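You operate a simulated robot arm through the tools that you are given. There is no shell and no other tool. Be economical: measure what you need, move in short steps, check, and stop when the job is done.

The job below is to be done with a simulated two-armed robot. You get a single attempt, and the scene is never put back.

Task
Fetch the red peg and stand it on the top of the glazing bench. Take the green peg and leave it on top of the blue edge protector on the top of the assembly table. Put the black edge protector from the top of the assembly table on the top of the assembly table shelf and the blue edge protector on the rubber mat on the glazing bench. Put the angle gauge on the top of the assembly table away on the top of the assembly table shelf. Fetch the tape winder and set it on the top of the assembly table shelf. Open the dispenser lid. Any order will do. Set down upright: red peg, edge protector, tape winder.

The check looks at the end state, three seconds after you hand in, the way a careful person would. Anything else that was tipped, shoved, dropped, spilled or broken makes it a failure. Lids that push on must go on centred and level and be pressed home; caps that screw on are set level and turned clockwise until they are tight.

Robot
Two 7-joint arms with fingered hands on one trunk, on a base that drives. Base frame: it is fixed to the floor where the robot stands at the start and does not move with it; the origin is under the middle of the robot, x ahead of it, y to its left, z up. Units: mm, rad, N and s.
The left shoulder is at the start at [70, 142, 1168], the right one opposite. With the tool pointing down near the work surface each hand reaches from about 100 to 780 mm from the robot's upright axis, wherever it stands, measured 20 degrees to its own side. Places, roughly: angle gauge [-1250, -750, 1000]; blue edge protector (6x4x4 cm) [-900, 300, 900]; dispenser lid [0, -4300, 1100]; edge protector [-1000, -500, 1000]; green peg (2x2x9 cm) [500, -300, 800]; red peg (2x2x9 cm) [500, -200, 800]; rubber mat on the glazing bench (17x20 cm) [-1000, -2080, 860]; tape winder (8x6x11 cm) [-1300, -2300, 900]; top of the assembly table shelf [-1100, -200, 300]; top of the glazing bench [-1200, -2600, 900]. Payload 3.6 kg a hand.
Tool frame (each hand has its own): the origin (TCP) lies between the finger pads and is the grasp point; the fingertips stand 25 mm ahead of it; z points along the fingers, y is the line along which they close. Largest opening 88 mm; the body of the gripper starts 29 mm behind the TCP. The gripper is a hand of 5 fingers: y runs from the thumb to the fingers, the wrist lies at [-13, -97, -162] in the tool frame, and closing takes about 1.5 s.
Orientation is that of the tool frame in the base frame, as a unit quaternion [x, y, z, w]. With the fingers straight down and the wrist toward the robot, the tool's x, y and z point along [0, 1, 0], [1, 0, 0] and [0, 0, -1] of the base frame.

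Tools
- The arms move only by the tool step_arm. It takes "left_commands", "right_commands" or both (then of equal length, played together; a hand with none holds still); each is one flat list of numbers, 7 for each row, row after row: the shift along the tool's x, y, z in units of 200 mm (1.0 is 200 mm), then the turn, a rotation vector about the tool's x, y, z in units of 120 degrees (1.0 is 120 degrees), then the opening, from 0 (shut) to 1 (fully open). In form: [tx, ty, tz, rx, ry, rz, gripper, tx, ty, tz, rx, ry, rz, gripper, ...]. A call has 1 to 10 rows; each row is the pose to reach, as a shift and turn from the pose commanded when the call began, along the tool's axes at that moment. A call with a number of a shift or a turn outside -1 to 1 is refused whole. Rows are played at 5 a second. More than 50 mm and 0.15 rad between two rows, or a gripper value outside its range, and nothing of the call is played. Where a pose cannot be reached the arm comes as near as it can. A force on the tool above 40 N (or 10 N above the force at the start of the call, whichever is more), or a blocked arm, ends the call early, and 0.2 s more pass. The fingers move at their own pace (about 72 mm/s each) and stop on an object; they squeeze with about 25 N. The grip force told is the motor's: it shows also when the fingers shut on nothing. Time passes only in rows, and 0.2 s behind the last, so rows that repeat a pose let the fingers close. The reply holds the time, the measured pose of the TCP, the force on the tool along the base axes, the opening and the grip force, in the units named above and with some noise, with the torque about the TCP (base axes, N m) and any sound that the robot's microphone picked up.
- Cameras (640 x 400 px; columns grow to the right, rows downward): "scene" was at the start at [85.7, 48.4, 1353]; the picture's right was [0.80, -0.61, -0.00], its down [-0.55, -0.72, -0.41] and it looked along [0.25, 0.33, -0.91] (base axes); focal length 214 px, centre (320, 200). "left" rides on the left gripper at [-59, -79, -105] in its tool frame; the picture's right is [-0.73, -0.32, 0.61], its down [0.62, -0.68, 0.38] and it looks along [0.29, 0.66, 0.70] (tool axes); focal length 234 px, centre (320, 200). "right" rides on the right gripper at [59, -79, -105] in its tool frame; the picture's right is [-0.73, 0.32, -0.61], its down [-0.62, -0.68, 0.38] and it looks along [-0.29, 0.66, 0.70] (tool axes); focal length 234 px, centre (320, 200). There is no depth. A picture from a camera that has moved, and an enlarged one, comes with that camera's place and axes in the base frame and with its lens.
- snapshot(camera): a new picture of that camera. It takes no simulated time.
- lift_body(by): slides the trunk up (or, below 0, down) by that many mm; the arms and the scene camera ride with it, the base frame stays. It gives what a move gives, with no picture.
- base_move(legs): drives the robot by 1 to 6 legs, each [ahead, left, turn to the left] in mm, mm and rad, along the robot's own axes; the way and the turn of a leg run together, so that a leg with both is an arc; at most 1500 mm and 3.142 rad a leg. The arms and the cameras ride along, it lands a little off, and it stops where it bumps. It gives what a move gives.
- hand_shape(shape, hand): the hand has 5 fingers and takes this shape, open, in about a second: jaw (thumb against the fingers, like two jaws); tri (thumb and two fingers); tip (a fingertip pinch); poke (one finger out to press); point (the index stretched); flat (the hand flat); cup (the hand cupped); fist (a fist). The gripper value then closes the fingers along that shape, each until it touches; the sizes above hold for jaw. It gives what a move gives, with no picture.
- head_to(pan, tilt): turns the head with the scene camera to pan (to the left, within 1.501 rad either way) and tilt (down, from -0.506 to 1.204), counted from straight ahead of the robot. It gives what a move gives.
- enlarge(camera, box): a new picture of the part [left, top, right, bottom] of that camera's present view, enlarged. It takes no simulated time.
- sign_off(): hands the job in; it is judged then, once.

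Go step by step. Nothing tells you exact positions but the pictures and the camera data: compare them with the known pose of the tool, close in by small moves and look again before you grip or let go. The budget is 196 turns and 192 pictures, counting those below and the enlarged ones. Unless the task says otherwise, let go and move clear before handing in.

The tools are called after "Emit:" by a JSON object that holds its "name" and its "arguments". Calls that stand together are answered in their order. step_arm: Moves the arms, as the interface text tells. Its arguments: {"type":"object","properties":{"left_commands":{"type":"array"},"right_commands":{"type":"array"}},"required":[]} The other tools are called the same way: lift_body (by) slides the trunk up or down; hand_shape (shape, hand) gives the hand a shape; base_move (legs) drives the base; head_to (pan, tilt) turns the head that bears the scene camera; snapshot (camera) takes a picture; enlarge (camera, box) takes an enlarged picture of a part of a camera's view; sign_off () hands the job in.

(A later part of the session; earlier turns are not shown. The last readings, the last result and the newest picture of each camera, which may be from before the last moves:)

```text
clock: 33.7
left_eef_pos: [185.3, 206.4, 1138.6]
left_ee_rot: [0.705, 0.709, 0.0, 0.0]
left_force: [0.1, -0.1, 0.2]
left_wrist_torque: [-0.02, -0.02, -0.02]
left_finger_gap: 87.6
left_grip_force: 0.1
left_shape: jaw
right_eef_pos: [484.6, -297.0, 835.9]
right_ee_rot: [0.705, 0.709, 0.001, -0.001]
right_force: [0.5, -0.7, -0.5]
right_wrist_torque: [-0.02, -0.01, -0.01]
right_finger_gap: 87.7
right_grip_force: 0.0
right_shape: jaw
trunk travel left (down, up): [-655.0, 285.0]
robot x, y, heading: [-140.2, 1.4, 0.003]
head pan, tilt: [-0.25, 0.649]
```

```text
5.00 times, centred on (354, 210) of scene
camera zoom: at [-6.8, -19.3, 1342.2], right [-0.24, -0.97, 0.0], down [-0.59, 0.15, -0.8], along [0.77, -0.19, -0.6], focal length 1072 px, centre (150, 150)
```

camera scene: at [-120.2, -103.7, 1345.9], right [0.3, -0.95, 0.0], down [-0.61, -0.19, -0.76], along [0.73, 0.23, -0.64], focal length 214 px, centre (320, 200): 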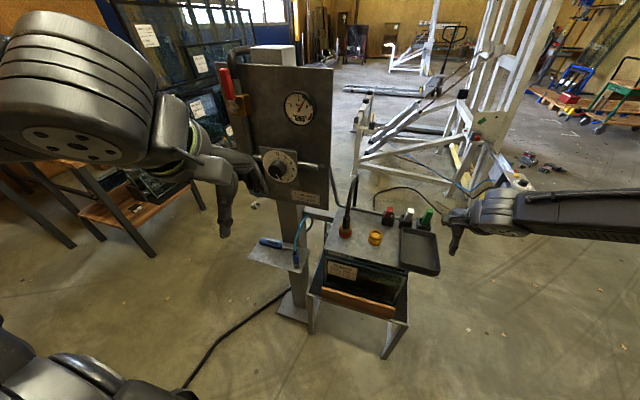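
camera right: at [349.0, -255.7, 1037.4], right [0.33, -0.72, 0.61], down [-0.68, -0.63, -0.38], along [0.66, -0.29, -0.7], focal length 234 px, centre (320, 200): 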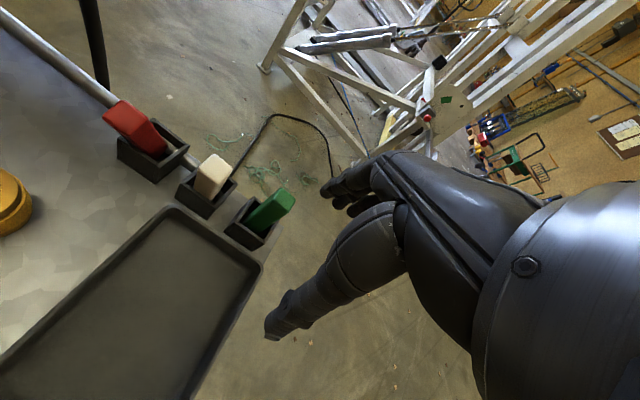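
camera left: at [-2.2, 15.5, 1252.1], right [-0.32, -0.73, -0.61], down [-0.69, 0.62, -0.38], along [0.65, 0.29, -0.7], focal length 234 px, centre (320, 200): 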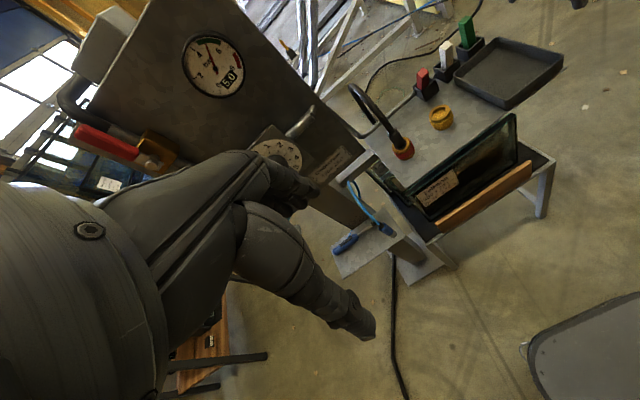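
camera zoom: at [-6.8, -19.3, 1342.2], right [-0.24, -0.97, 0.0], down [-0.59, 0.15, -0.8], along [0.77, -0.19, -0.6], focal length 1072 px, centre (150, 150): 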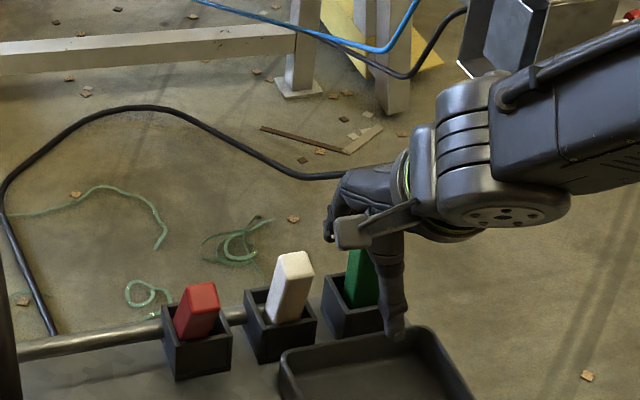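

The fingers straddle the green peg and line up with it. Closing now.

Emit:
{"name": "step_arm", "arguments": {"right_commands": [0, 0, 0, 0, 0, 0, 0, 0, 0, 0, 0, 0, 0, 0, 0, 0, 0, 0, 0, 0, 0, 0, 0, 0, 0, 0, 0, 0, 0, 0, 0, 0, 0, 0, 0, 0, 0, 0, 0, 0, 0, 0, 0, 0, 0, 0, 0, 0, 0, 0, 0, 0, 0, 0, 0, 0]}}

Emit:
{"name": "enlarge", "arguments": {"camera": "right", "box": [180, 140, 420, 290]}}

```text
clock: 35.5
left_eef_pos: [183.8, 206.7, 1139.3]
left_ee_rot: [0.705, 0.709, -0.001, -0.001]
left_force: [0.7, -0.8, 0.1]
left_wrist_torque: [-0.03, -0.05, -0.03]
left_finger_gap: 87.5
left_grip_force: 0.1
left_shape: jaw
right_eef_pos: [483.8, -297.5, 839.4]
right_ee_rot: [0.705, 0.709, 0.001, 0.001]
right_force: [4.7, -2.6, 18.7]
right_wrist_torque: [-0.12, -0.33, -0.12]
right_finger_gap: 24.7
right_grip_force: 25.0
right_shape: jaw
trunk travel left (down, up): [-655.0, 285.0]
robot x, y, heading: [-140.1, 1.0, 0.003]
head pan, tilt: [-0.25, 0.649]
```

```text
2.67 times, centred on (300, 215) of right
camera zoom: at [405.0, -238.4, 942.7], right [0.32, -0.72, 0.61], down [-0.68, -0.63, -0.39], along [0.66, -0.29, -0.69], focal length 624 px, centre (373, 160)
```

zoom: 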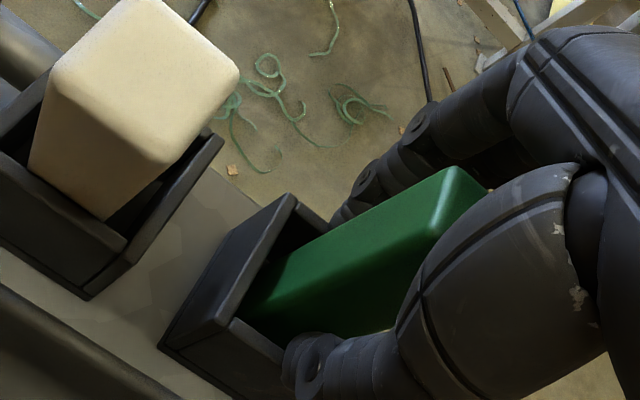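

It gripped at 24.7 mm with an upward force, so the fingertips are probably resting on the socket rim. I'll open, rise about 10 mm and grip again.

Emit:
{"name": "step_arm", "arguments": {"right_commands": [0, 0, 0, 0, 0, 0, 0.8, 0, 0, 0, 0, 0, 0, 0.8, 0, 0, -0.05, 0, 0, 0, 0.8, 0, 0, -0.05, 0, 0, 0, 0, 0, 0, -0.05, 0, 0, 0, 0, 0, 0, -0.05, 0, 0, 0, 0, 0, 0, -0.05, 0, 0, 0, 0, 0, 0, -0.05, 0, 0, 0, 0, 0, 0, -0.05, 0, 0, 0, 0, 0, 0, -0.05, 0, 0, 0, 0]}}

Emit:
{"name": "enlarge", "arguments": {"camera": "right", "box": [180, 140, 420, 290]}}

```text
clock: 37.7
left_eef_pos: [186.1, 205.2, 1138.8]
left_ee_rot: [0.706, 0.709, 0.0, 0.0]
left_force: [0.3, -0.6, 0.5]
left_wrist_torque: [0.03, -0.01, -0.05]
left_finger_gap: 87.2
left_grip_force: 0.1
left_shape: jaw
right_eef_pos: [484.4, -297.6, 848.7]
right_ee_rot: [0.705, 0.709, 0.0, -0.001]
right_force: [-6.0, -1.1, -0.5]
right_wrist_torque: [-0.05, 0.18, -0.03]
right_finger_gap: 12.1
right_grip_force: 24.8
right_shape: jaw
trunk travel left (down, up): [-655.0, 285.0]
robot x, y, heading: [-139.8, -0.5, 0.006]
head pan, tilt: [-0.25, 0.649]
```

```text
2.67 times, centred on (300, 215) of right
camera zoom: at [405.8, -239.1, 951.6], right [0.33, -0.72, 0.61], down [-0.68, -0.63, -0.38], along [0.66, -0.29, -0.7], focal length 624 px, centre (373, 160)
```

zoom: 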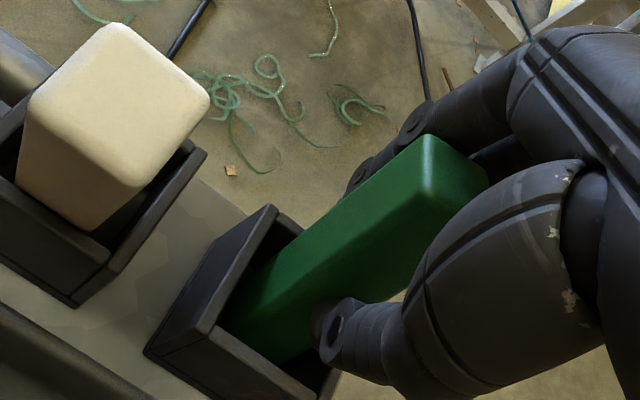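

The gap reads 12 mm on a 20 mm peg, so the grip may be off to one side. I'll look closer before lifting.

Emit:
{"name": "enlarge", "arguments": {"camera": "scene", "box": [330, 180, 394, 220]}}

Emit:
{"name": "enlarge", "arguments": {"camera": "right", "box": [240, 160, 400, 260]}}

Emit:
{"name": "snapshot", "arguments": {"camera": "left"}}

```text
10.00 times, centred on (362, 200) of scene
camera zoom: at [-7.6, -19.6, 1342.3], right [-0.24, -0.97, 0.0], down [-0.59, 0.15, -0.8], along [0.77, -0.19, -0.6], focal length 2145 px, centre (-100, 200)
```

zoom: 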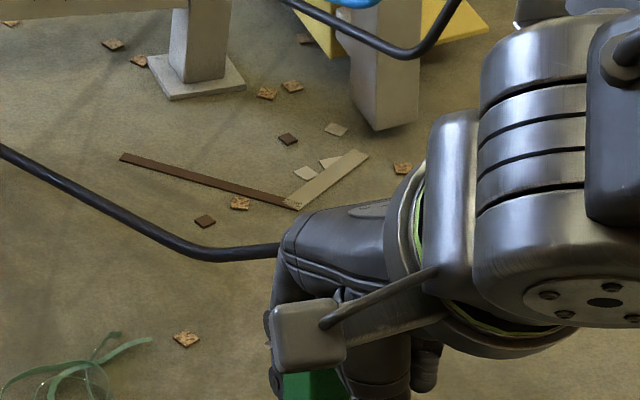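

```text
4.00 times, centred on (320, 210) of right
camera zoom: at [405.8, -239.1, 951.6], right [0.33, -0.72, 0.61], down [-0.68, -0.63, -0.38], along [0.66, -0.29, -0.7], focal length 937 px, centre (320, 160)
```

zoom: 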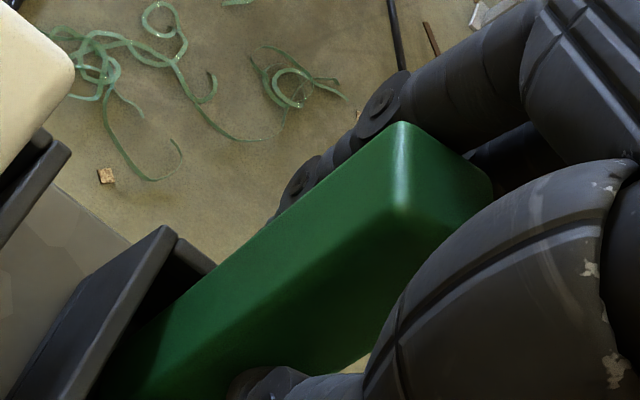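

```text
154 pictures are left
camera left: at [107.4, 145.9, 1244.3], right [-0.32, -0.73, -0.61], down [-0.69, 0.62, -0.38], along [0.66, 0.29, -0.7], focal length 234 px, centre (320, 200)
```

left: 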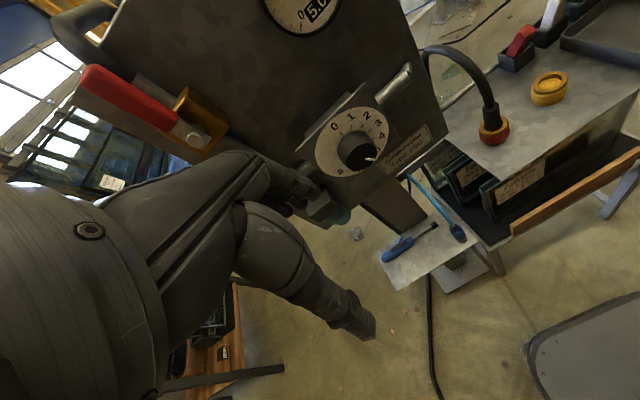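

The thumb seems to catch only the peg's right edge. I'll open, shift about 7 mm left and grip again.

Emit:
{"name": "step_arm", "arguments": {"right_commands": [0, 0, 0, 0, 0, 0, 0.8, 0, 0, 0, 0, 0, 0, 0.8, 0.035, 0, 0.01, 0, 0, 0, 0.8, 0.035, 0, 0.01, 0, 0, 0, 0, 0.035, 0, 0.01, 0, 0, 0, 0, 0.035, 0, 0.01, 0, 0, 0, 0, 0.035, 0, 0.01, 0, 0, 0, 0, 0.035, 0, 0.01, 0, 0, 0, 0, 0.035, 0, 0.01, 0, 0, 0, 0, 0.035, 0, 0.01, 0, 0, 0, 0]}}

Emit:
{"name": "enlarge", "arguments": {"camera": "right", "box": [180, 140, 420, 290]}}

```text
clock: 39.9
left_eef_pos: [185.8, 205.6, 1137.9]
left_ee_rot: [0.705, 0.709, -0.001, 0.0]
left_force: [-0.1, -0.2, -0.7]
left_wrist_torque: [-0.01, -0.01, 0.0]
left_finger_gap: 87.8
left_grip_force: 0.1
left_shape: jaw
right_eef_pos: [486.6, -289.0, 845.0]
right_ee_rot: [0.705, 0.709, 0.001, 0.0]
right_force: [0.4, 0.6, -0.1]
right_wrist_torque: [0.0, 0.03, 0.01]
right_finger_gap: 13.9
right_grip_force: 25.1
right_shape: jaw
trunk travel left (down, up): [-655.0, 285.0]
robot x, y, heading: [-139.2, 4.0, 0.006]
head pan, tilt: [-0.25, 0.649]
```

```text
2.67 times, centred on (300, 215) of right
camera zoom: at [406.7, -231.3, 949.2], right [0.33, -0.72, 0.61], down [-0.68, -0.63, -0.38], along [0.66, -0.29, -0.7], focal length 624 px, centre (373, 160)
```

zoom: 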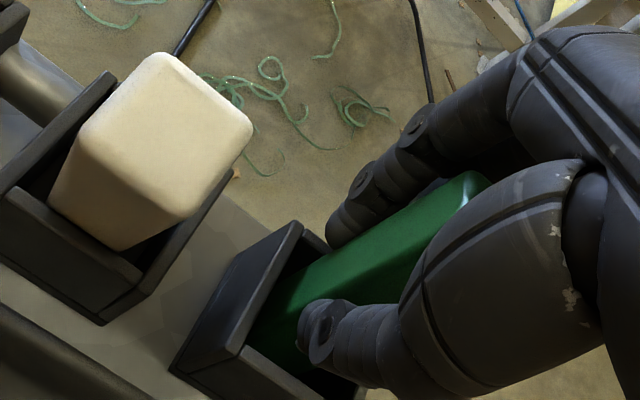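

Now the thumb and fingers sit squarely on the peg and the forces are balanced. I'll lift it.

Emit:
{"name": "step_arm", "arguments": {"right_commands": [0, 0, -0.1, 0, 0, 0, 0, 0, 0, -0.25, 0, 0, 0, 0, 0, 0, -0.45, 0, 0, 0, 0, 0, 0, -0.65, 0, 0, 0, 0]}}

Emit:
{"name": "snapshot", "arguments": {"camera": "right"}}

Emit:
{"name": "enlarge", "arguments": {"camera": "scene", "box": [270, 130, 430, 230]}}

```text
clock: 40.9
left_eef_pos: [185.4, 206.1, 1138.6]
left_ee_rot: [0.704, 0.71, 0.0, 0.0]
left_force: [0.0, -0.3, 0.1]
left_wrist_torque: [-0.03, -0.02, 0.01]
left_finger_gap: 87.6
left_grip_force: 0.1
left_shape: jaw
right_eef_pos: [483.9, -289.8, 976.3]
right_ee_rot: [0.706, 0.709, 0.001, -0.001]
right_force: [-1.4, 0.5, -0.7]
right_wrist_torque: [0.01, 0.0, 0.0]
right_finger_gap: 14.0
right_grip_force: 25.3
right_shape: jaw
trunk travel left (down, up): [-655.0, 285.0]
robot x, y, heading: [-138.5, -0.1, 0.002]
head pan, tilt: [-0.25, 0.649]
```

```text
152 pictures are left
camera right: at [405.6, -231.9, 1080.7], right [0.33, -0.72, 0.61], down [-0.68, -0.63, -0.38], along [0.66, -0.29, -0.7], focal length 234 px, centre (320, 200)
```

right: 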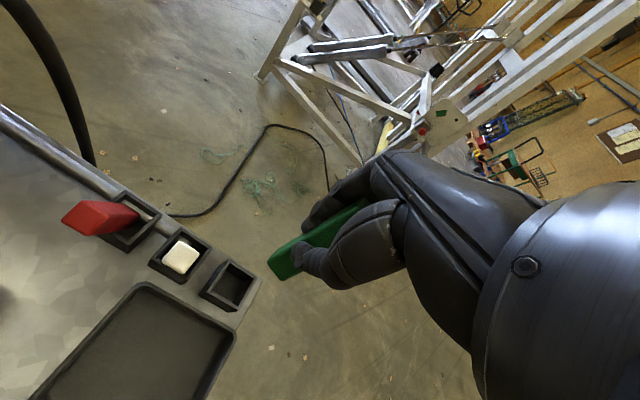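

```text
4.00 times, centred on (350, 180) of scene
camera zoom: at [-7.3, -19.2, 1342.3], right [-0.24, -0.97, 0.0], down [-0.59, 0.15, -0.8], along [0.77, -0.19, -0.6], focal length 858 px, centre (200, 280)
```

zoom: 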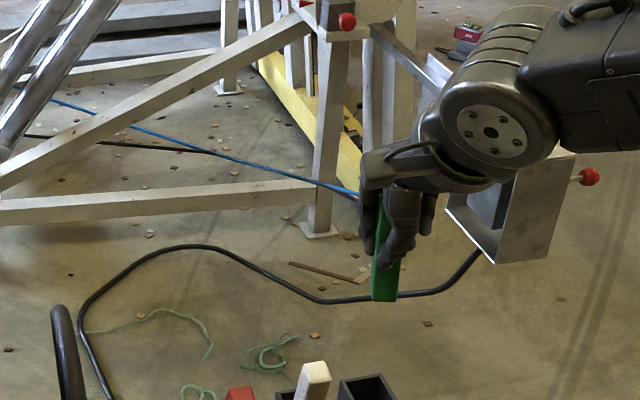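

The green peg is in the right hand. Next I'll drive right so the left arm can reach the red peg, and lower the trunk a bit for reach.

Emit:
{"name": "base_move", "arguments": {"legs": [[-60, 0, 0], [0, -455, 0], [60, 0, 0]]}}

Emit:
{"name": "lift_body", "arguments": {"by": -70}}

Emit:
{"name": "head_to", "arguments": {"pan": 0.3, "tilt": 0.65}}

Emit:
{"name": "snapshot", "arguments": {"camera": "scene"}}

Emit:
{"name": "snapshot", "arguments": {"camera": "left"}}

```text
clock: 44.8
left_eef_pos: [187.6, -244.1, 1138.8]
left_ee_rot: [0.704, 0.71, 0.001, 0.0]
left_force: [0.1, -0.1, 0.4]
left_wrist_torque: [0.02, -0.03, -0.04]
left_finger_gap: 87.5
left_grip_force: 0.1
left_shape: jaw
right_eef_pos: [488.4, -738.6, 976.4]
right_ee_rot: [0.705, 0.709, 0.001, -0.001]
right_force: [-0.9, -0.4, -1.5]
right_wrist_torque: [-0.01, -0.01, 0.02]
right_finger_gap: 13.8
right_grip_force: 25.0
right_shape: jaw
trunk travel left (down, up): [-655.0, 285.0]
robot x, y, heading: [-138.8, -450.0, 0.009]
head pan, tilt: [-0.25, 0.649]
```

```text
clock: 45.9
left_eef_pos: [189.3, -245.3, 1067.8]
left_ee_rot: [0.704, 0.71, 0.0, 0.0]
left_force: [0.1, -0.2, 0.8]
left_wrist_torque: [0.01, -0.01, 0.0]
left_finger_gap: 87.7
left_grip_force: 0.1
left_shape: jaw
right_eef_pos: [489.8, -739.4, 905.3]
right_ee_rot: [0.704, 0.71, 0.0, 0.0]
right_force: [-0.6, -0.1, -0.2]
right_wrist_torque: [0.03, -0.01, -0.03]
right_finger_gap: 13.7
right_grip_force: 25.3
right_shape: jaw
trunk travel left (down, up): [-585.0, 355.0]
robot x, y, heading: [-137.1, -453.1, 0.003]
head pan, tilt: [-0.25, 0.649]
```

```text
clock: 46.8
left_eef_pos: [188.8, -244.7, 1068.2]
left_ee_rot: [0.705, 0.71, -0.001, 0.0]
left_force: [0.5, 0.0, -0.4]
left_wrist_torque: [0.03, 0.03, 0.0]
left_finger_gap: 87.7
left_grip_force: 0.1
left_shape: jaw
right_eef_pos: [488.6, -739.8, 906.1]
right_ee_rot: [0.704, 0.71, 0.001, 0.0]
right_force: [0.2, 0.3, -0.6]
right_wrist_torque: [-0.02, -0.03, -0.02]
right_finger_gap: 14.0
right_grip_force: 25.5
right_shape: jaw
trunk travel left (down, up): [-585.0, 355.0]
robot x, y, heading: [-137.8, -447.2, 0.008]
head pan, tilt: [0.3, 0.649]
```

```text
150 pictures are left
camera scene: at [-4.4, -423.0, 1272.2], right [0.3, -0.95, 0.0], down [-0.58, -0.18, -0.8], along [0.76, 0.24, -0.6], focal length 214 px, centre (320, 200)
```

scene: 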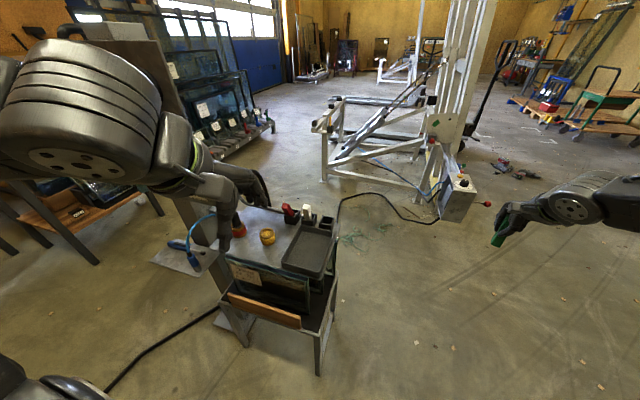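

```text
149 pictures are left
camera left: at [111.6, -304.3, 1174.0], right [-0.32, -0.73, -0.61], down [-0.69, 0.62, -0.38], along [0.65, 0.3, -0.7], focal length 234 px, centre (320, 200)
```

left: 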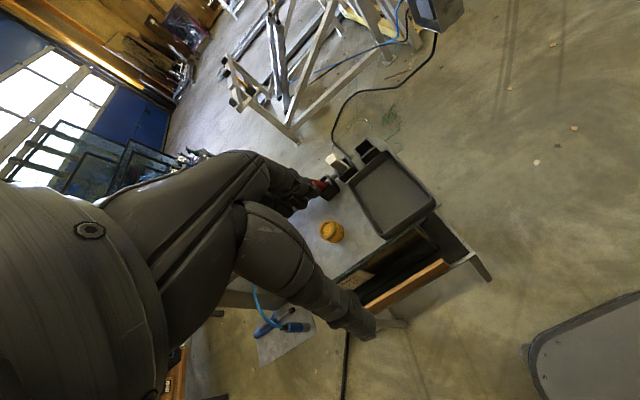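

I'll bring the left hand above the red peg at about z 980 and look closely.

Emit:
{"name": "step_arm", "arguments": {"left_commands": [0.05, 0.2, 0.03, 0, 0, 0, 1, 0.1, 0.4, 0.06, 0, 0, 0, 1, 0.15, 0.6, 0.09, 0, 0, 0, 1, 0.2, 0.8, 0.12, 0, 0, 0, 1, 0.25, 1, 0.15, 0, 0, 0, 1]}}

Emit:
{"name": "step_arm", "arguments": {"left_commands": [0.05, 0.18, 0.12, 0, 0, 0, 1, 0.1, 0.36, 0.24, 0, 0, 0, 1]}}

Emit:
{"name": "enlarge", "arguments": {"camera": "scene", "box": [230, 170, 358, 250]}}

Emit:
{"name": "enlarge", "arguments": {"camera": "left", "box": [220, 150, 460, 300]}}

```text
clock: 48.0
left_eef_pos: [389.4, -190.7, 1035.3]
left_ee_rot: [0.704, 0.71, 0.0, -0.001]
left_force: [0.1, 0.3, -0.5]
left_wrist_torque: [-0.02, 0.01, 0.01]
left_finger_gap: 87.6
left_grip_force: 0.1
left_shape: jaw
right_eef_pos: [489.5, -738.8, 905.5]
right_ee_rot: [0.705, 0.709, 0.0, -0.001]
right_force: [0.4, -0.4, -0.8]
right_wrist_torque: [0.02, 0.03, -0.01]
right_finger_gap: 13.8
right_grip_force: 24.7
right_shape: jaw
trunk travel left (down, up): [-585.0, 355.0]
robot x, y, heading: [-132.6, -451.0, 0.002]
head pan, tilt: [0.3, 0.649]
```

```text
clock: 48.6
left_eef_pos: [460.9, -169.6, 990.3]
left_ee_rot: [0.703, 0.711, -0.001, -0.001]
left_force: [-0.1, -0.9, 0.0]
left_wrist_torque: [0.0, 0.01, 0.03]
left_finger_gap: 88.0
left_grip_force: 0.1
left_shape: jaw
right_eef_pos: [489.5, -739.2, 904.9]
right_ee_rot: [0.704, 0.71, 0.001, -0.001]
right_force: [0.7, 0.5, 0.3]
right_wrist_torque: [-0.01, 0.06, -0.02]
right_finger_gap: 13.7
right_grip_force: 25.2
right_shape: jaw
trunk travel left (down, up): [-585.0, 355.0]
robot x, y, heading: [-135.4, -447.6, 0.005]
head pan, tilt: [0.3, 0.649]
```

```text
5.00 times, centred on (294, 210) of scene
camera zoom: at [-3.2, -422.8, 1272.1], right [0.3, -0.95, 0.0], down [-0.58, -0.18, -0.8], along [0.76, 0.24, -0.61], focal length 1072 px, centre (450, 150)
```

zoom: 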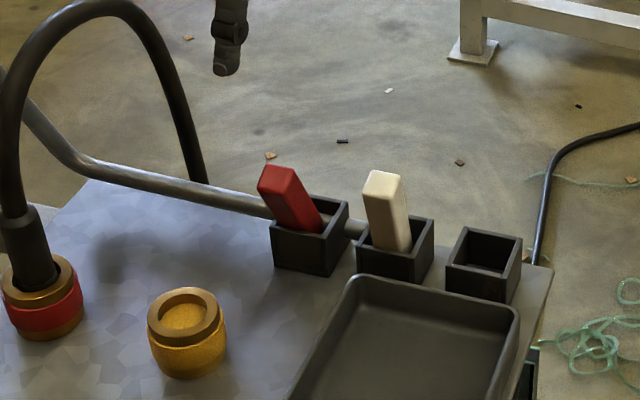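

```text
2.67 times, centred on (340, 225) of left
camera zoom: at [383.4, -230.2, 1096.9], right [-0.32, -0.73, -0.61], down [-0.69, 0.62, -0.38], along [0.65, 0.3, -0.7], focal length 624 px, centre (267, 133)
```

zoom: 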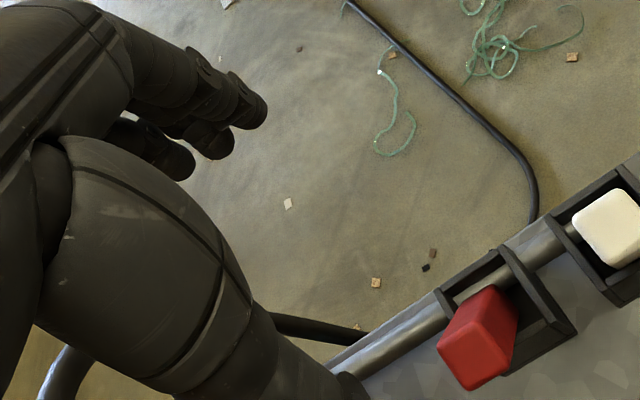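

The red peg leans toward the robot and left; its top is at about (459, -164, 850). I'll lower the left hand over it, check, then grip.

Emit:
{"name": "step_arm", "arguments": {"left_commands": [0.01, 0.01, 0.2, 0, 0, 0, 1, 0.015, 0.01, 0.4, 0, 0, 0, 1, 0.015, 0.01, 0.52, 0, 0, 0, 1]}}

Emit:
{"name": "enlarge", "arguments": {"camera": "scene", "box": [230, 170, 358, 250]}}

Emit:
{"name": "enlarge", "arguments": {"camera": "left", "box": [220, 150, 460, 300]}}

```text
clock: 49.4
left_eef_pos: [462.5, -167.9, 883.3]
left_ee_rot: [0.705, 0.709, -0.001, 0.0]
left_force: [-0.5, 0.5, -0.8]
left_wrist_torque: [-0.01, 0.01, -0.01]
left_finger_gap: 87.8
left_grip_force: 0.0
left_shape: jaw
right_eef_pos: [490.5, -740.1, 905.3]
right_ee_rot: [0.705, 0.709, 0.0, 0.0]
right_force: [-0.3, -0.1, -0.5]
right_wrist_torque: [0.0, 0.03, 0.02]
right_finger_gap: 13.6
right_grip_force: 24.7
right_shape: jaw
trunk travel left (down, up): [-585.0, 355.0]
robot x, y, heading: [-135.8, -450.8, 0.007]
head pan, tilt: [0.3, 0.649]
```

```text
5.00 times, centred on (294, 210) of scene
camera zoom: at [-4.2, -422.7, 1272.2], right [0.3, -0.95, 0.0], down [-0.58, -0.18, -0.8], along [0.76, 0.24, -0.6], focal length 1072 px, centre (450, 150)
```

zoom: 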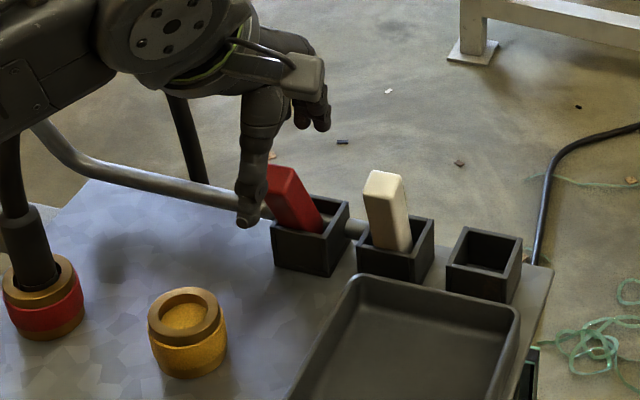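

```text
2.67 times, centred on (340, 225) of left
camera zoom: at [385.1, -227.8, 989.8], right [-0.32, -0.73, -0.61], down [-0.69, 0.62, -0.38], along [0.65, 0.29, -0.7], focal length 624 px, centre (267, 133)
```

zoom: 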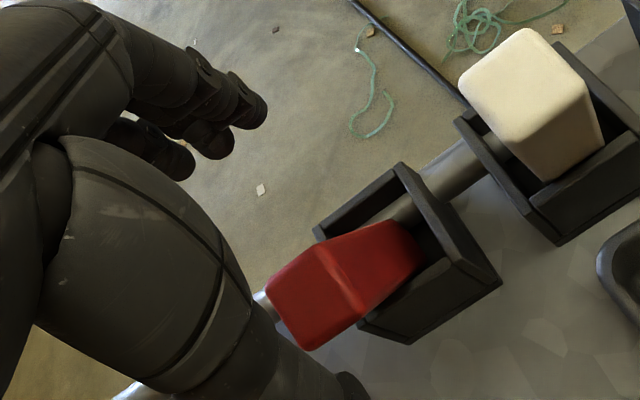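

The peg's top is where I expected. I'll lower 40 mm and close.

Emit:
{"name": "step_arm", "arguments": {"left_commands": [0.005, 0.01, 0.1, 0, 0, 0, 1, 0.005, 0.02, 0.2, 0, 0, 0, 1, 0.005, 0.02, 0.2, 0, 0, 0, 0, 0.005, 0.02, 0.2, 0, 0, 0, 0, 0.005, 0.02, 0.2, 0, 0, 0, 0, 0.005, 0.02, 0.2, 0, 0, 0, 0, 0.005, 0.02, 0.2, 0, 0, 0, 0, 0.005, 0.02, 0.2, 0, 0, 0, 0, 0.005, 0.02, 0.2, 0, 0, 0, 0]}}

Emit:
{"name": "enlarge", "arguments": {"camera": "scene", "box": [230, 170, 358, 250]}}

Emit:
{"name": "enlarge", "arguments": {"camera": "left", "box": [220, 150, 460, 300]}}

```text
clock: 51.4
left_eef_pos: [466.4, -168.4, 844.1]
left_ee_rot: [0.704, 0.71, 0.0, -0.001]
left_force: [0.2, 0.6, -0.2]
left_wrist_torque: [-0.04, -0.02, 0.01]
left_finger_gap: 18.8
left_grip_force: 24.7
left_shape: jaw
right_eef_pos: [488.1, -739.2, 906.1]
right_ee_rot: [0.705, 0.71, 0.0, -0.001]
right_force: [-0.2, -0.6, 0.1]
right_wrist_torque: [-0.04, 0.02, 0.01]
right_finger_gap: 13.8
right_grip_force: 24.8
right_shape: jaw
trunk travel left (down, up): [-585.0, 355.0]
robot x, y, heading: [-135.5, -449.2, 0.01]
head pan, tilt: [0.3, 0.649]
```

```text
5.00 times, centred on (294, 210) of scene
camera zoom: at [-4.3, -422.9, 1272.2], right [0.3, -0.95, 0.0], down [-0.58, -0.18, -0.8], along [0.76, 0.24, -0.6], focal length 1072 px, centre (450, 150)
```

zoom: 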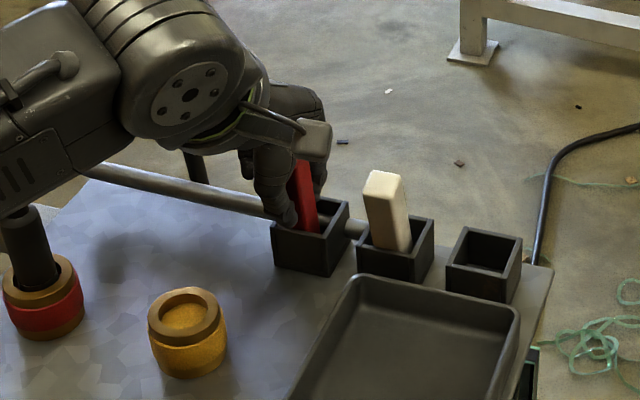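

```text
2.67 times, centred on (340, 225) of left
camera zoom: at [389.0, -227.5, 950.2], right [-0.32, -0.73, -0.61], down [-0.69, 0.62, -0.38], along [0.65, 0.3, -0.7], focal length 624 px, centre (267, 133)
```

zoom: 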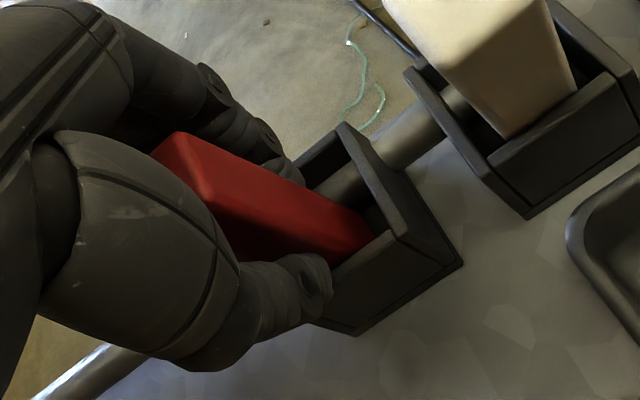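

The red peg is gripped and stands nearly upright. I'll lift it clear.

Emit:
{"name": "step_arm", "arguments": {"left_commands": [0, 0, -0.1, 0, 0, 0, 0, 0, 0, -0.3, 0, 0, 0, 0, 0, 0, -0.5, 0, 0, 0, 0, 0, 0, -0.7, 0, 0, 0, 0]}}

Emit:
{"name": "snapshot", "arguments": {"camera": "scene"}}

Emit:
{"name": "snapshot", "arguments": {"camera": "left"}}

Emit:
{"name": "enlarge", "arguments": {"camera": "scene", "box": [260, 190, 360, 252]}}

```text
clock: 52.4
left_eef_pos: [465.6, -169.6, 985.7]
left_ee_rot: [0.704, 0.71, -0.001, 0.0]
left_force: [-1.1, -0.4, -0.8]
left_wrist_torque: [0.02, 0.02, 0.04]
left_finger_gap: 19.1
left_grip_force: 25.0
left_shape: jaw
right_eef_pos: [488.3, -740.8, 906.5]
right_ee_rot: [0.705, 0.71, 0.001, 0.0]
right_force: [-0.7, -0.4, 0.7]
right_wrist_torque: [0.02, -0.03, 0.02]
right_finger_gap: 13.8
right_grip_force: 24.7
right_shape: jaw
trunk travel left (down, up): [-585.0, 355.0]
robot x, y, heading: [-137.6, -447.4, 0.006]
head pan, tilt: [0.3, 0.649]
```

```text
142 pictures are left
camera scene: at [-5.0, -423.6, 1272.2], right [0.3, -0.95, 0.0], down [-0.58, -0.18, -0.8], along [0.76, 0.24, -0.6], focal length 214 px, centre (320, 200)
```

scene: 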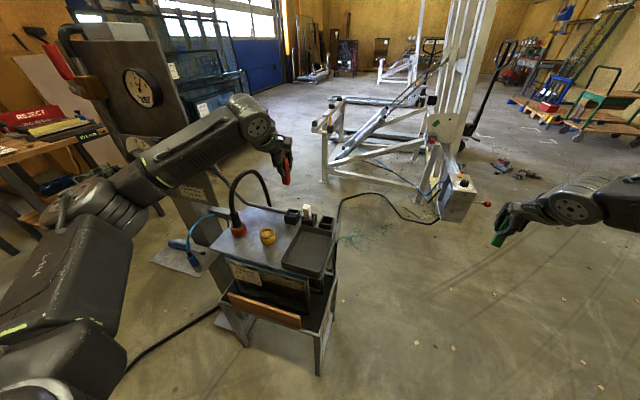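

```text
141 pictures are left
camera left: at [388.6, -228.9, 1092.9], right [-0.32, -0.73, -0.61], down [-0.69, 0.62, -0.38], along [0.65, 0.3, -0.7], focal length 234 px, centre (320, 200)
```

left: 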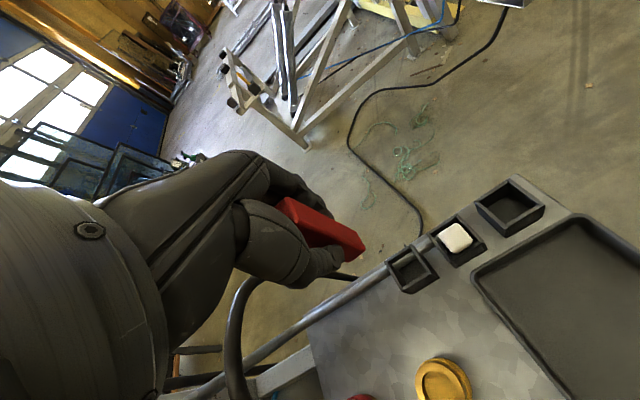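

```text
6.40 times, centred on (310, 221) of scene
camera zoom: at [-5.0, -423.6, 1272.2], right [0.3, -0.95, 0.0], down [-0.58, -0.18, -0.8], along [0.76, 0.24, -0.6], focal length 1373 px, centre (384, 66)
```

zoom: 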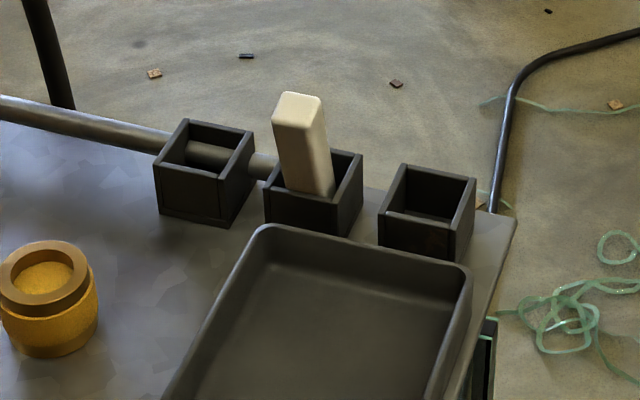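

Both pegs are in hand and the white one still stands in its socket. I'll drive to the open floor and turn round to face the glazing bench.

Emit:
{"name": "base_move", "arguments": {"legs": [[-60, 0, 0], [300, -1000, 0], [0, -600, 0], [0, 0, 1.571], [0, 0, 1.571]]}}

Emit:
{"name": "head_to", "arguments": {"pan": 0, "tilt": 0.35}}

Emit:
{"name": "snapshot", "arguments": {"camera": "scene"}}

```text
clock: 69.0
left_eef_pos: [-479.2, -2332.5, 985.3]
left_ee_rot: [-0.706, 0.708, -0.001, 0.0]
left_force: [0.0, 0.8, 0.1]
left_wrist_torque: [-0.01, 0.0, 0.02]
left_finger_gap: 18.6
left_grip_force: 24.7
left_shape: jaw
right_eef_pos: [-495.2, -1760.6, 906.2]
right_ee_rot: [-0.705, 0.709, 0.0, -0.001]
right_force: [-0.1, -1.0, -0.1]
right_wrist_torque: [0.01, -0.06, 0.03]
right_finger_gap: 13.4
right_grip_force: 24.7
right_shape: jaw
trunk travel left (down, up): [-585.0, 355.0]
robot x, y, heading: [125.8, -2055.6, 3.138]
head pan, tilt: [0.3, 0.649]
```

```text
clock: 69.8
left_eef_pos: [-478.4, -2332.7, 986.4]
left_ee_rot: [-0.706, 0.709, 0.0, 0.0]
left_force: [0.3, 0.1, -0.4]
left_wrist_torque: [-0.01, 0.0, -0.01]
left_finger_gap: 18.8
left_grip_force: 25.1
left_shape: jaw
right_eef_pos: [-494.3, -1760.9, 906.2]
right_ee_rot: [-0.705, 0.709, -0.001, -0.001]
right_force: [0.2, 1.0, -0.7]
right_wrist_torque: [-0.01, -0.03, 0.0]
right_finger_gap: 13.1
right_grip_force: 24.9
right_shape: jaw
trunk travel left (down, up): [-585.0, 355.0]
robot x, y, heading: [130.5, -2056.7, 3.132]
head pan, tilt: [0.0, 0.351]
```

```text
139 pictures are left
camera scene: at [-16.3, -2056.4, 1299.2], right [0.0, 1.0, 0.0], down [0.34, 0.0, -0.94], along [-0.94, 0.0, -0.34], focal length 214 px, centre (320, 200)
```

scene: 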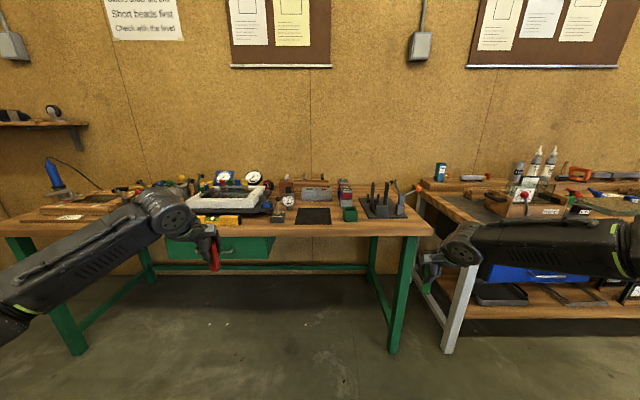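

I see the glazing bench with the rubber mat near (-1000, -2085) and clutter at the back. I'll enlarge sections to find the tape winder and a free spot for the red peg.

Emit:
{"name": "enlarge", "arguments": {"camera": "scene", "box": [0, 150, 220, 288]}}

Emit:
{"name": "enlarge", "arguments": {"camera": "scene", "box": [210, 160, 440, 304]}}

Emit:
{"name": "enlarge", "arguments": {"camera": "scene", "box": [400, 130, 640, 280]}}

```text
2.90 times, centred on (110, 219) of scene
camera zoom: at [-16.3, -2056.4, 1299.2], right [0.0, 1.0, 0.0], down [0.34, 0.0, -0.94], along [-0.94, 0.0, -0.34], focal length 622 px, centre (929, 145)
```

zoom: 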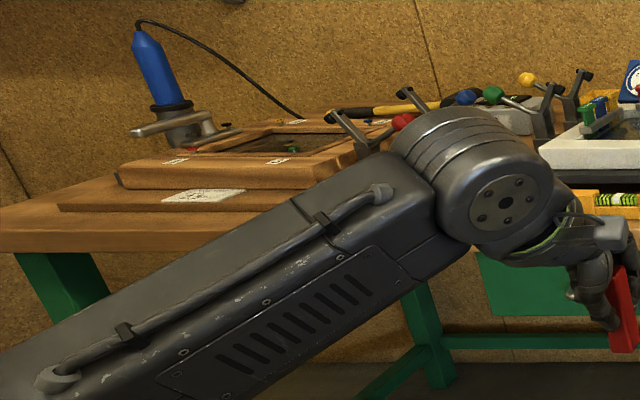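

```text
2.78 times, centred on (325, 232) of scene
camera zoom: at [-16.3, -2056.4, 1299.2], right [0.0, 1.0, 0.0], down [0.34, 0.0, -0.94], along [-0.94, 0.0, -0.34], focal length 596 px, centre (306, 111)
```

zoom: 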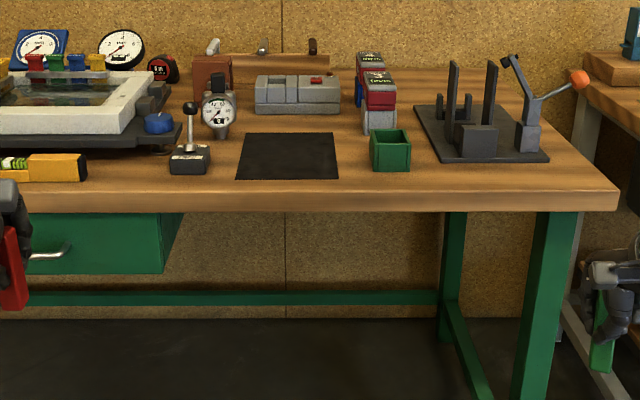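

```text
2.67 times, centred on (520, 205) of scene
camera zoom: at [-16.3, -2056.4, 1299.2], right [0.0, 1.0, 0.0], down [0.34, 0.0, -0.94], along [-0.94, 0.0, -0.34], focal length 572 px, centre (-213, 187)
```

zoom: 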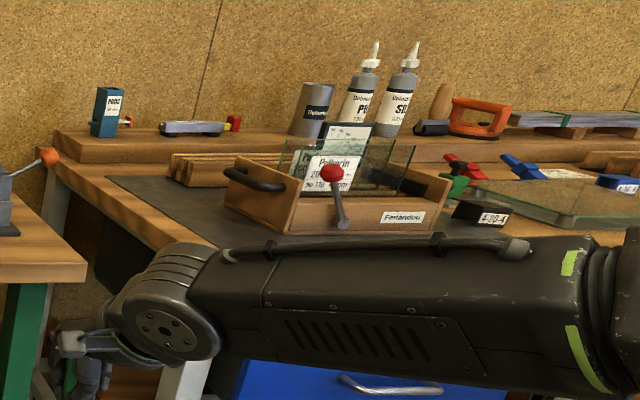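

A free strip on the bench front near (-885, -2340) lies right in line with the left hand. I'll retract and raise the right hand to keep it clear, then drive closer.

Emit:
{"name": "step_arm", "arguments": {"right_commands": [0, -0.16, -0.12, 0, 0, 0, 0, 0, -0.32, -0.24, 0, 0, 0, 0, 0, -0.48, -0.36, 0, 0, 0, 0, 0, -0.64, -0.48, 0, 0, 0, 0, 0, -0.8, -0.6, 0, 0, 0, 0], "left_commands": [0, 0, -0.05, 0, 0, 0, 0, 0, 0, -0.1, 0, 0, 0, 0, 0, 0, -0.15, 0, 0, 0, 0, 0, 0, -0.15, 0, 0, 0, 0, 0, 0, -0.15, 0, 0, 0, 0]}}

Emit:
{"name": "base_move", "arguments": {"legs": [[330, 0, 0]]}}

Emit:
{"name": "head_to", "arguments": {"pan": 0.2, "tilt": 0.7}}

Emit:
{"name": "snapshot", "arguments": {"camera": "scene"}}

Emit:
{"name": "snapshot", "arguments": {"camera": "left"}}

```text
clock: 71.0
left_eef_pos: [-478.7, -2332.6, 1016.7]
left_ee_rot: [-0.706, 0.708, 0.0, 0.0]
left_force: [0.9, 0.3, 0.1]
left_wrist_torque: [0.0, 0.03, 0.0]
left_finger_gap: 18.6
left_grip_force: 25.6
left_shape: jaw
right_eef_pos: [-332.2, -1763.5, 1027.1]
right_ee_rot: [-0.706, 0.708, 0.0, -0.001]
right_force: [1.0, -0.2, 0.2]
right_wrist_torque: [-0.04, -0.01, 0.02]
right_finger_gap: 13.1
right_grip_force: 24.8
right_shape: jaw
trunk travel left (down, up): [-585.0, 355.0]
robot x, y, heading: [126.5, -2058.3, 3.135]
head pan, tilt: [0.0, 0.351]
```

```text
clock: 73.2
left_eef_pos: [-806.5, -2326.4, 1015.9]
left_ee_rot: [-0.704, 0.71, 0.0, 0.001]
left_force: [-0.3, -0.2, -0.8]
left_wrist_torque: [0.02, -0.03, 0.03]
left_finger_gap: 19.1
left_grip_force: 25.2
left_shape: jaw
right_eef_pos: [-659.5, -1756.4, 1024.9]
right_ee_rot: [-0.704, 0.711, 0.0, -0.001]
right_force: [-0.4, -0.3, -1.5]
right_wrist_torque: [0.01, -0.03, 0.02]
right_finger_gap: 13.0
right_grip_force: 25.4
right_shape: jaw
trunk travel left (down, up): [-585.0, 355.0]
robot x, y, heading: [-199.3, -2054.4, 3.134]
head pan, tilt: [0.0, 0.351]
```

```text
clock: 74.0
left_eef_pos: [-807.1, -2325.5, 1015.0]
left_ee_rot: [-0.704, 0.71, 0.0, 0.0]
left_force: [0.6, 0.3, -0.4]
left_wrist_torque: [0.0, 0.01, -0.03]
left_finger_gap: 18.7
left_grip_force: 24.7
left_shape: jaw
right_eef_pos: [-659.0, -1757.0, 1025.3]
right_ee_rot: [-0.704, 0.711, -0.001, 0.0]
right_force: [0.3, -0.2, 0.1]
right_wrist_torque: [-0.02, 0.01, 0.01]
right_finger_gap: 13.1
right_grip_force: 24.1
right_shape: jaw
trunk travel left (down, up): [-585.0, 355.0]
robot x, y, heading: [-193.4, -2058.4, 3.132]
head pan, tilt: [0.201, 0.7]
```

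```text
135 pictures are left
camera scene: at [-332.4, -2070.0, 1267.9], right [-0.19, 0.98, 0.0], down [0.63, 0.12, -0.77], along [-0.75, -0.14, -0.64], focal length 214 px, centre (320, 200)
```

scene: 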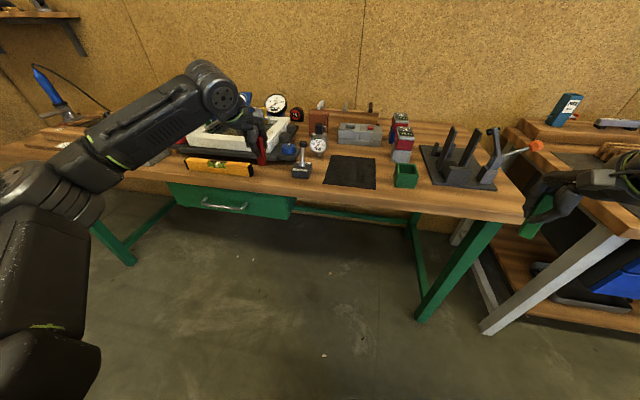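

```text
134 pictures are left
camera left: at [-726.1, -2268.9, 1121.7], right [0.33, 0.72, -0.61], down [0.68, -0.63, -0.38], along [-0.66, -0.28, -0.7], focal length 234 px, centre (320, 200)
```

left: 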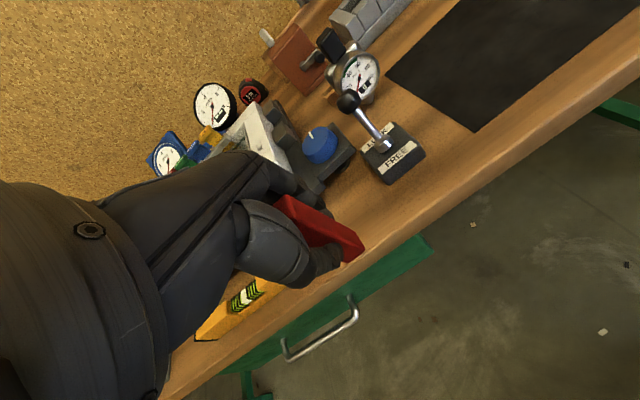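

I'll enlarge both views of the red peg to check its tilt and how far it hangs below the TCP.

Emit:
{"name": "enlarge", "arguments": {"camera": "left", "box": [240, 170, 400, 270]}}

Emit:
{"name": "enlarge", "arguments": {"camera": "scene", "box": [190, 95, 318, 175]}}

```text
4.00 times, centred on (320, 220) of left
camera zoom: at [-726.1, -2268.9, 1121.7], right [0.33, 0.72, -0.61], down [0.68, -0.63, -0.38], along [-0.66, -0.28, -0.7], focal length 937 px, centre (320, 120)
```

zoom: 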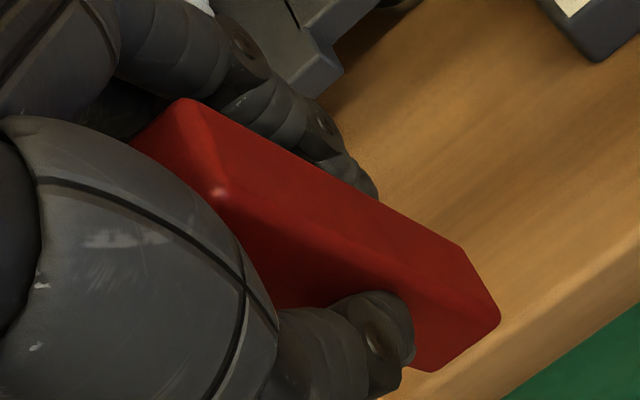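

```text
5.00 times, centred on (254, 135) of scene
camera zoom: at [-332.4, -2070.0, 1267.9], right [-0.19, 0.98, 0.0], down [0.63, 0.12, -0.77], along [-0.75, -0.14, -0.64], focal length 1072 px, centre (650, 525)
```

zoom: 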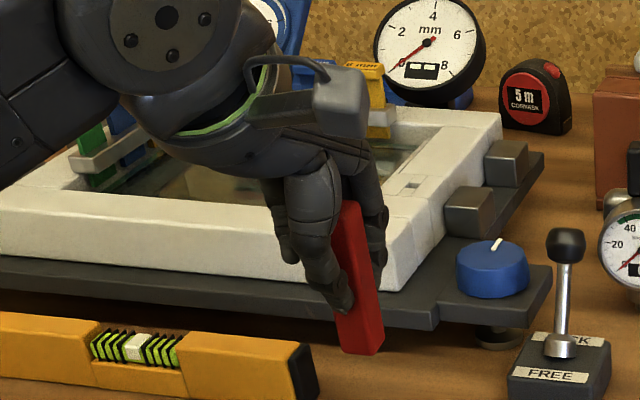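

The red peg is essentially upright and hangs about 50 mm below the TCP; the bench surface is near z 851. I'll move over the free spot and lower partway.

Emit:
{"name": "step_arm", "arguments": {"left_commands": [0.02, 0.12, 0, 0, 0, 0, 0, 0.04, 0.24, 0, 0, 0, 0, 0, 0.065, 0.37, 0, 0, 0, 0, 0, 0.065, 0.37, 0.2, 0, 0, 0, 0, 0.065, 0.37, 0.4, 0, 0, 0, 0]}}

Emit:
{"name": "enlarge", "arguments": {"camera": "left", "box": [220, 120, 460, 270]}}

Emit:
{"name": "enlarge", "arguments": {"camera": "scene", "box": [190, 115, 318, 195]}}

```text
clock: 75.2
left_eef_pos: [-881.1, -2338.5, 934.7]
left_ee_rot: [-0.704, 0.71, -0.001, 0.0]
left_force: [0.9, -0.6, -1.2]
left_wrist_torque: [0.01, -0.01, -0.01]
left_finger_gap: 18.5
left_grip_force: 25.2
left_shape: jaw
right_eef_pos: [-659.8, -1757.8, 1024.1]
right_ee_rot: [-0.704, 0.711, 0.0, -0.001]
right_force: [0.0, 0.9, -0.6]
right_wrist_torque: [0.0, 0.01, 0.0]
right_finger_gap: 13.1
right_grip_force: 24.9
right_shape: jaw
trunk travel left (down, up): [-585.0, 355.0]
robot x, y, heading: [-199.0, -2056.5, 3.131]
head pan, tilt: [0.201, 0.7]
```

```text
2.67 times, centred on (340, 195) of left
camera zoom: at [-800.8, -2281.4, 1040.8], right [0.33, 0.72, -0.61], down [0.68, -0.63, -0.38], along [-0.66, -0.28, -0.7], focal length 624 px, centre (267, 213)
```

zoom: 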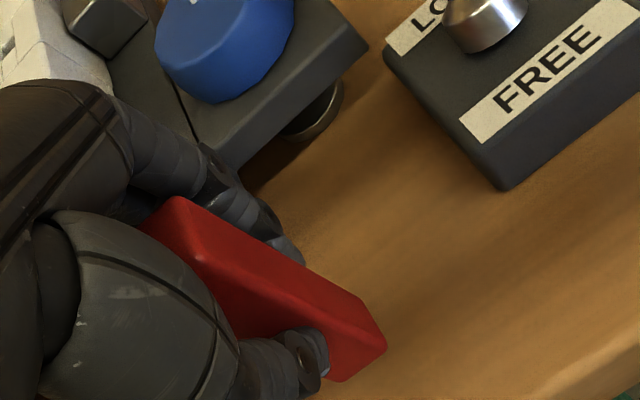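

```text
5.00 times, centred on (254, 155) of scene
camera zoom: at [-333.2, -2070.2, 1267.8], right [-0.19, 0.98, 0.0], down [0.63, 0.12, -0.76], along [-0.75, -0.14, -0.64], focal length 1072 px, centre (650, 425)
```

zoom: 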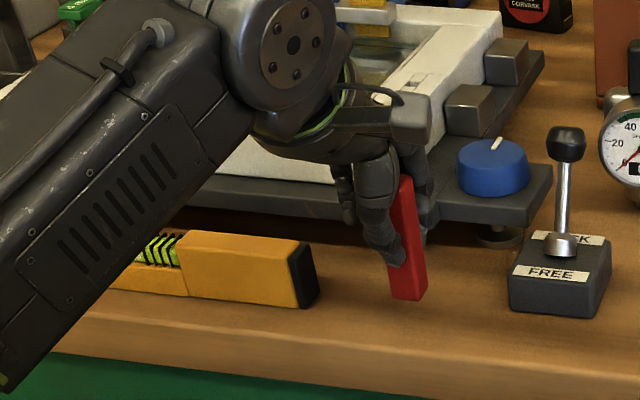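

The spot is clear on all sides. I'll lower slowly toward contact.

Emit:
{"name": "step_arm", "arguments": {"left_commands": [0, 0, 0.05, 0, 0, 0, 0, 0, 0, 0.1, 0, 0, 0, 0, 0, 0, 0.12, 0, 0, 0, 0]}}

Emit:
{"name": "enlarge", "arguments": {"camera": "scene", "box": [238, 130, 302, 170]}}

```text
clock: 76.0
left_eef_pos: [-879.6, -2338.1, 913.8]
left_ee_rot: [-0.704, 0.711, 0.001, -0.002]
left_force: [-3.1, -2.7, 10.1]
left_wrist_torque: [-0.03, 0.15, 0.01]
left_finger_gap: 19.7
left_grip_force: 25.0
left_shape: jaw
right_eef_pos: [-657.8, -1756.9, 1025.8]
right_ee_rot: [-0.704, 0.711, 0.0, -0.001]
right_force: [-0.2, 0.7, -1.4]
right_wrist_torque: [-0.03, -0.01, -0.04]
right_finger_gap: 13.1
right_grip_force: 25.2
right_shape: jaw
trunk travel left (down, up): [-585.0, 355.0]
robot x, y, heading: [-199.7, -2055.4, 3.131]
head pan, tilt: [0.201, 0.7]
```

```text
10.00 times, centred on (270, 150) of scene
camera zoom: at [-330.9, -2069.6, 1268.3], right [-0.19, 0.98, 0.0], down [0.63, 0.12, -0.77], along [-0.75, -0.15, -0.64], focal length 2145 px, centre (820, 700)
```

zoom: 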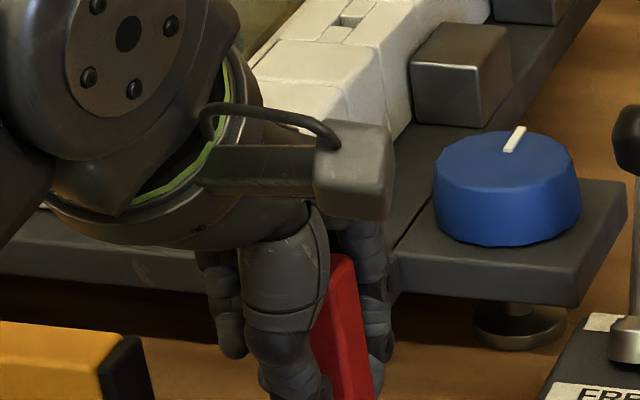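

It touches the bench at 10 N. I'll press 1 mm more to seat it flat, then open slowly.

Emit:
{"name": "step_arm", "arguments": {"left_commands": [0, 0, 0.01, 0, 0, 0, 0, 0, 0, 0.01, 0, 0, 0, 0.3, 0, 0, 0.01, 0, 0, 0, 0.4, 0, 0, 0.01, 0, 0, 0, 0.6, 0, 0, 0.01, 0, 0, 0, 0.8, 0, 0, 0.01, 0, 0, 0, 1, 0, 0, 0.01, 0, 0, 0, 1]}}

Emit:
{"name": "enlarge", "arguments": {"camera": "scene", "box": [222, 125, 318, 185]}}

Emit:
{"name": "enlarge", "arguments": {"camera": "left", "box": [220, 120, 460, 270]}}

```text
clock: 77.6
left_eef_pos: [-881.9, -2339.8, 911.4]
left_ee_rot: [-0.704, 0.711, 0.0, 0.0]
left_force: [-0.2, 0.5, 0.7]
left_wrist_torque: [-0.05, -0.01, 0.0]
left_finger_gap: 87.6
left_grip_force: 0.0
left_shape: jaw
right_eef_pos: [-658.2, -1757.6, 1025.4]
right_ee_rot: [-0.703, 0.711, -0.001, -0.001]
right_force: [1.0, -0.3, -1.6]
right_wrist_torque: [-0.02, -0.01, 0.0]
right_finger_gap: 13.0
right_grip_force: 24.9
right_shape: jaw
trunk travel left (down, up): [-585.0, 355.0]
robot x, y, heading: [-199.8, -2055.0, 3.131]
head pan, tilt: [0.201, 0.7]
```

```text
6.67 times, centred on (270, 155) of scene
camera zoom: at [-332.6, -2070.1, 1267.8], right [-0.19, 0.98, 0.0], down [0.63, 0.12, -0.76], along [-0.75, -0.14, -0.64], focal length 1430 px, centre (653, 500)
```

zoom: 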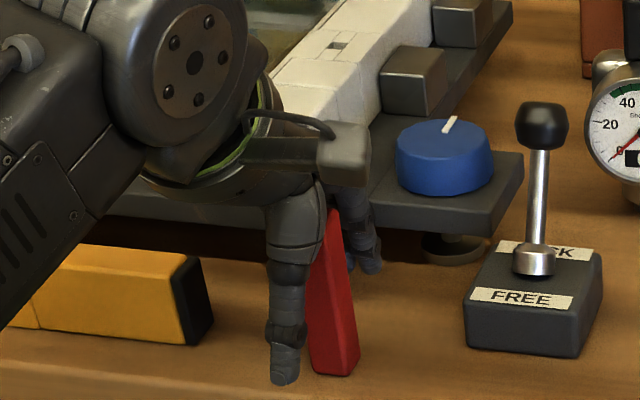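

```text
2.67 times, centred on (340, 195) of left
camera zoom: at [-800.9, -2281.5, 1015.9], right [0.33, 0.72, -0.61], down [0.68, -0.63, -0.38], along [-0.66, -0.28, -0.7], focal length 624 px, centre (267, 213)
```

zoom: 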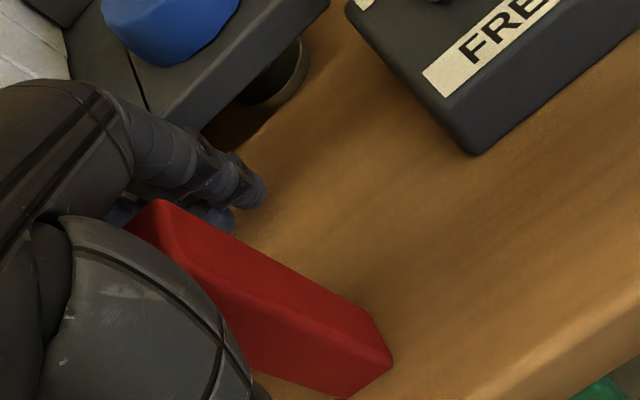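

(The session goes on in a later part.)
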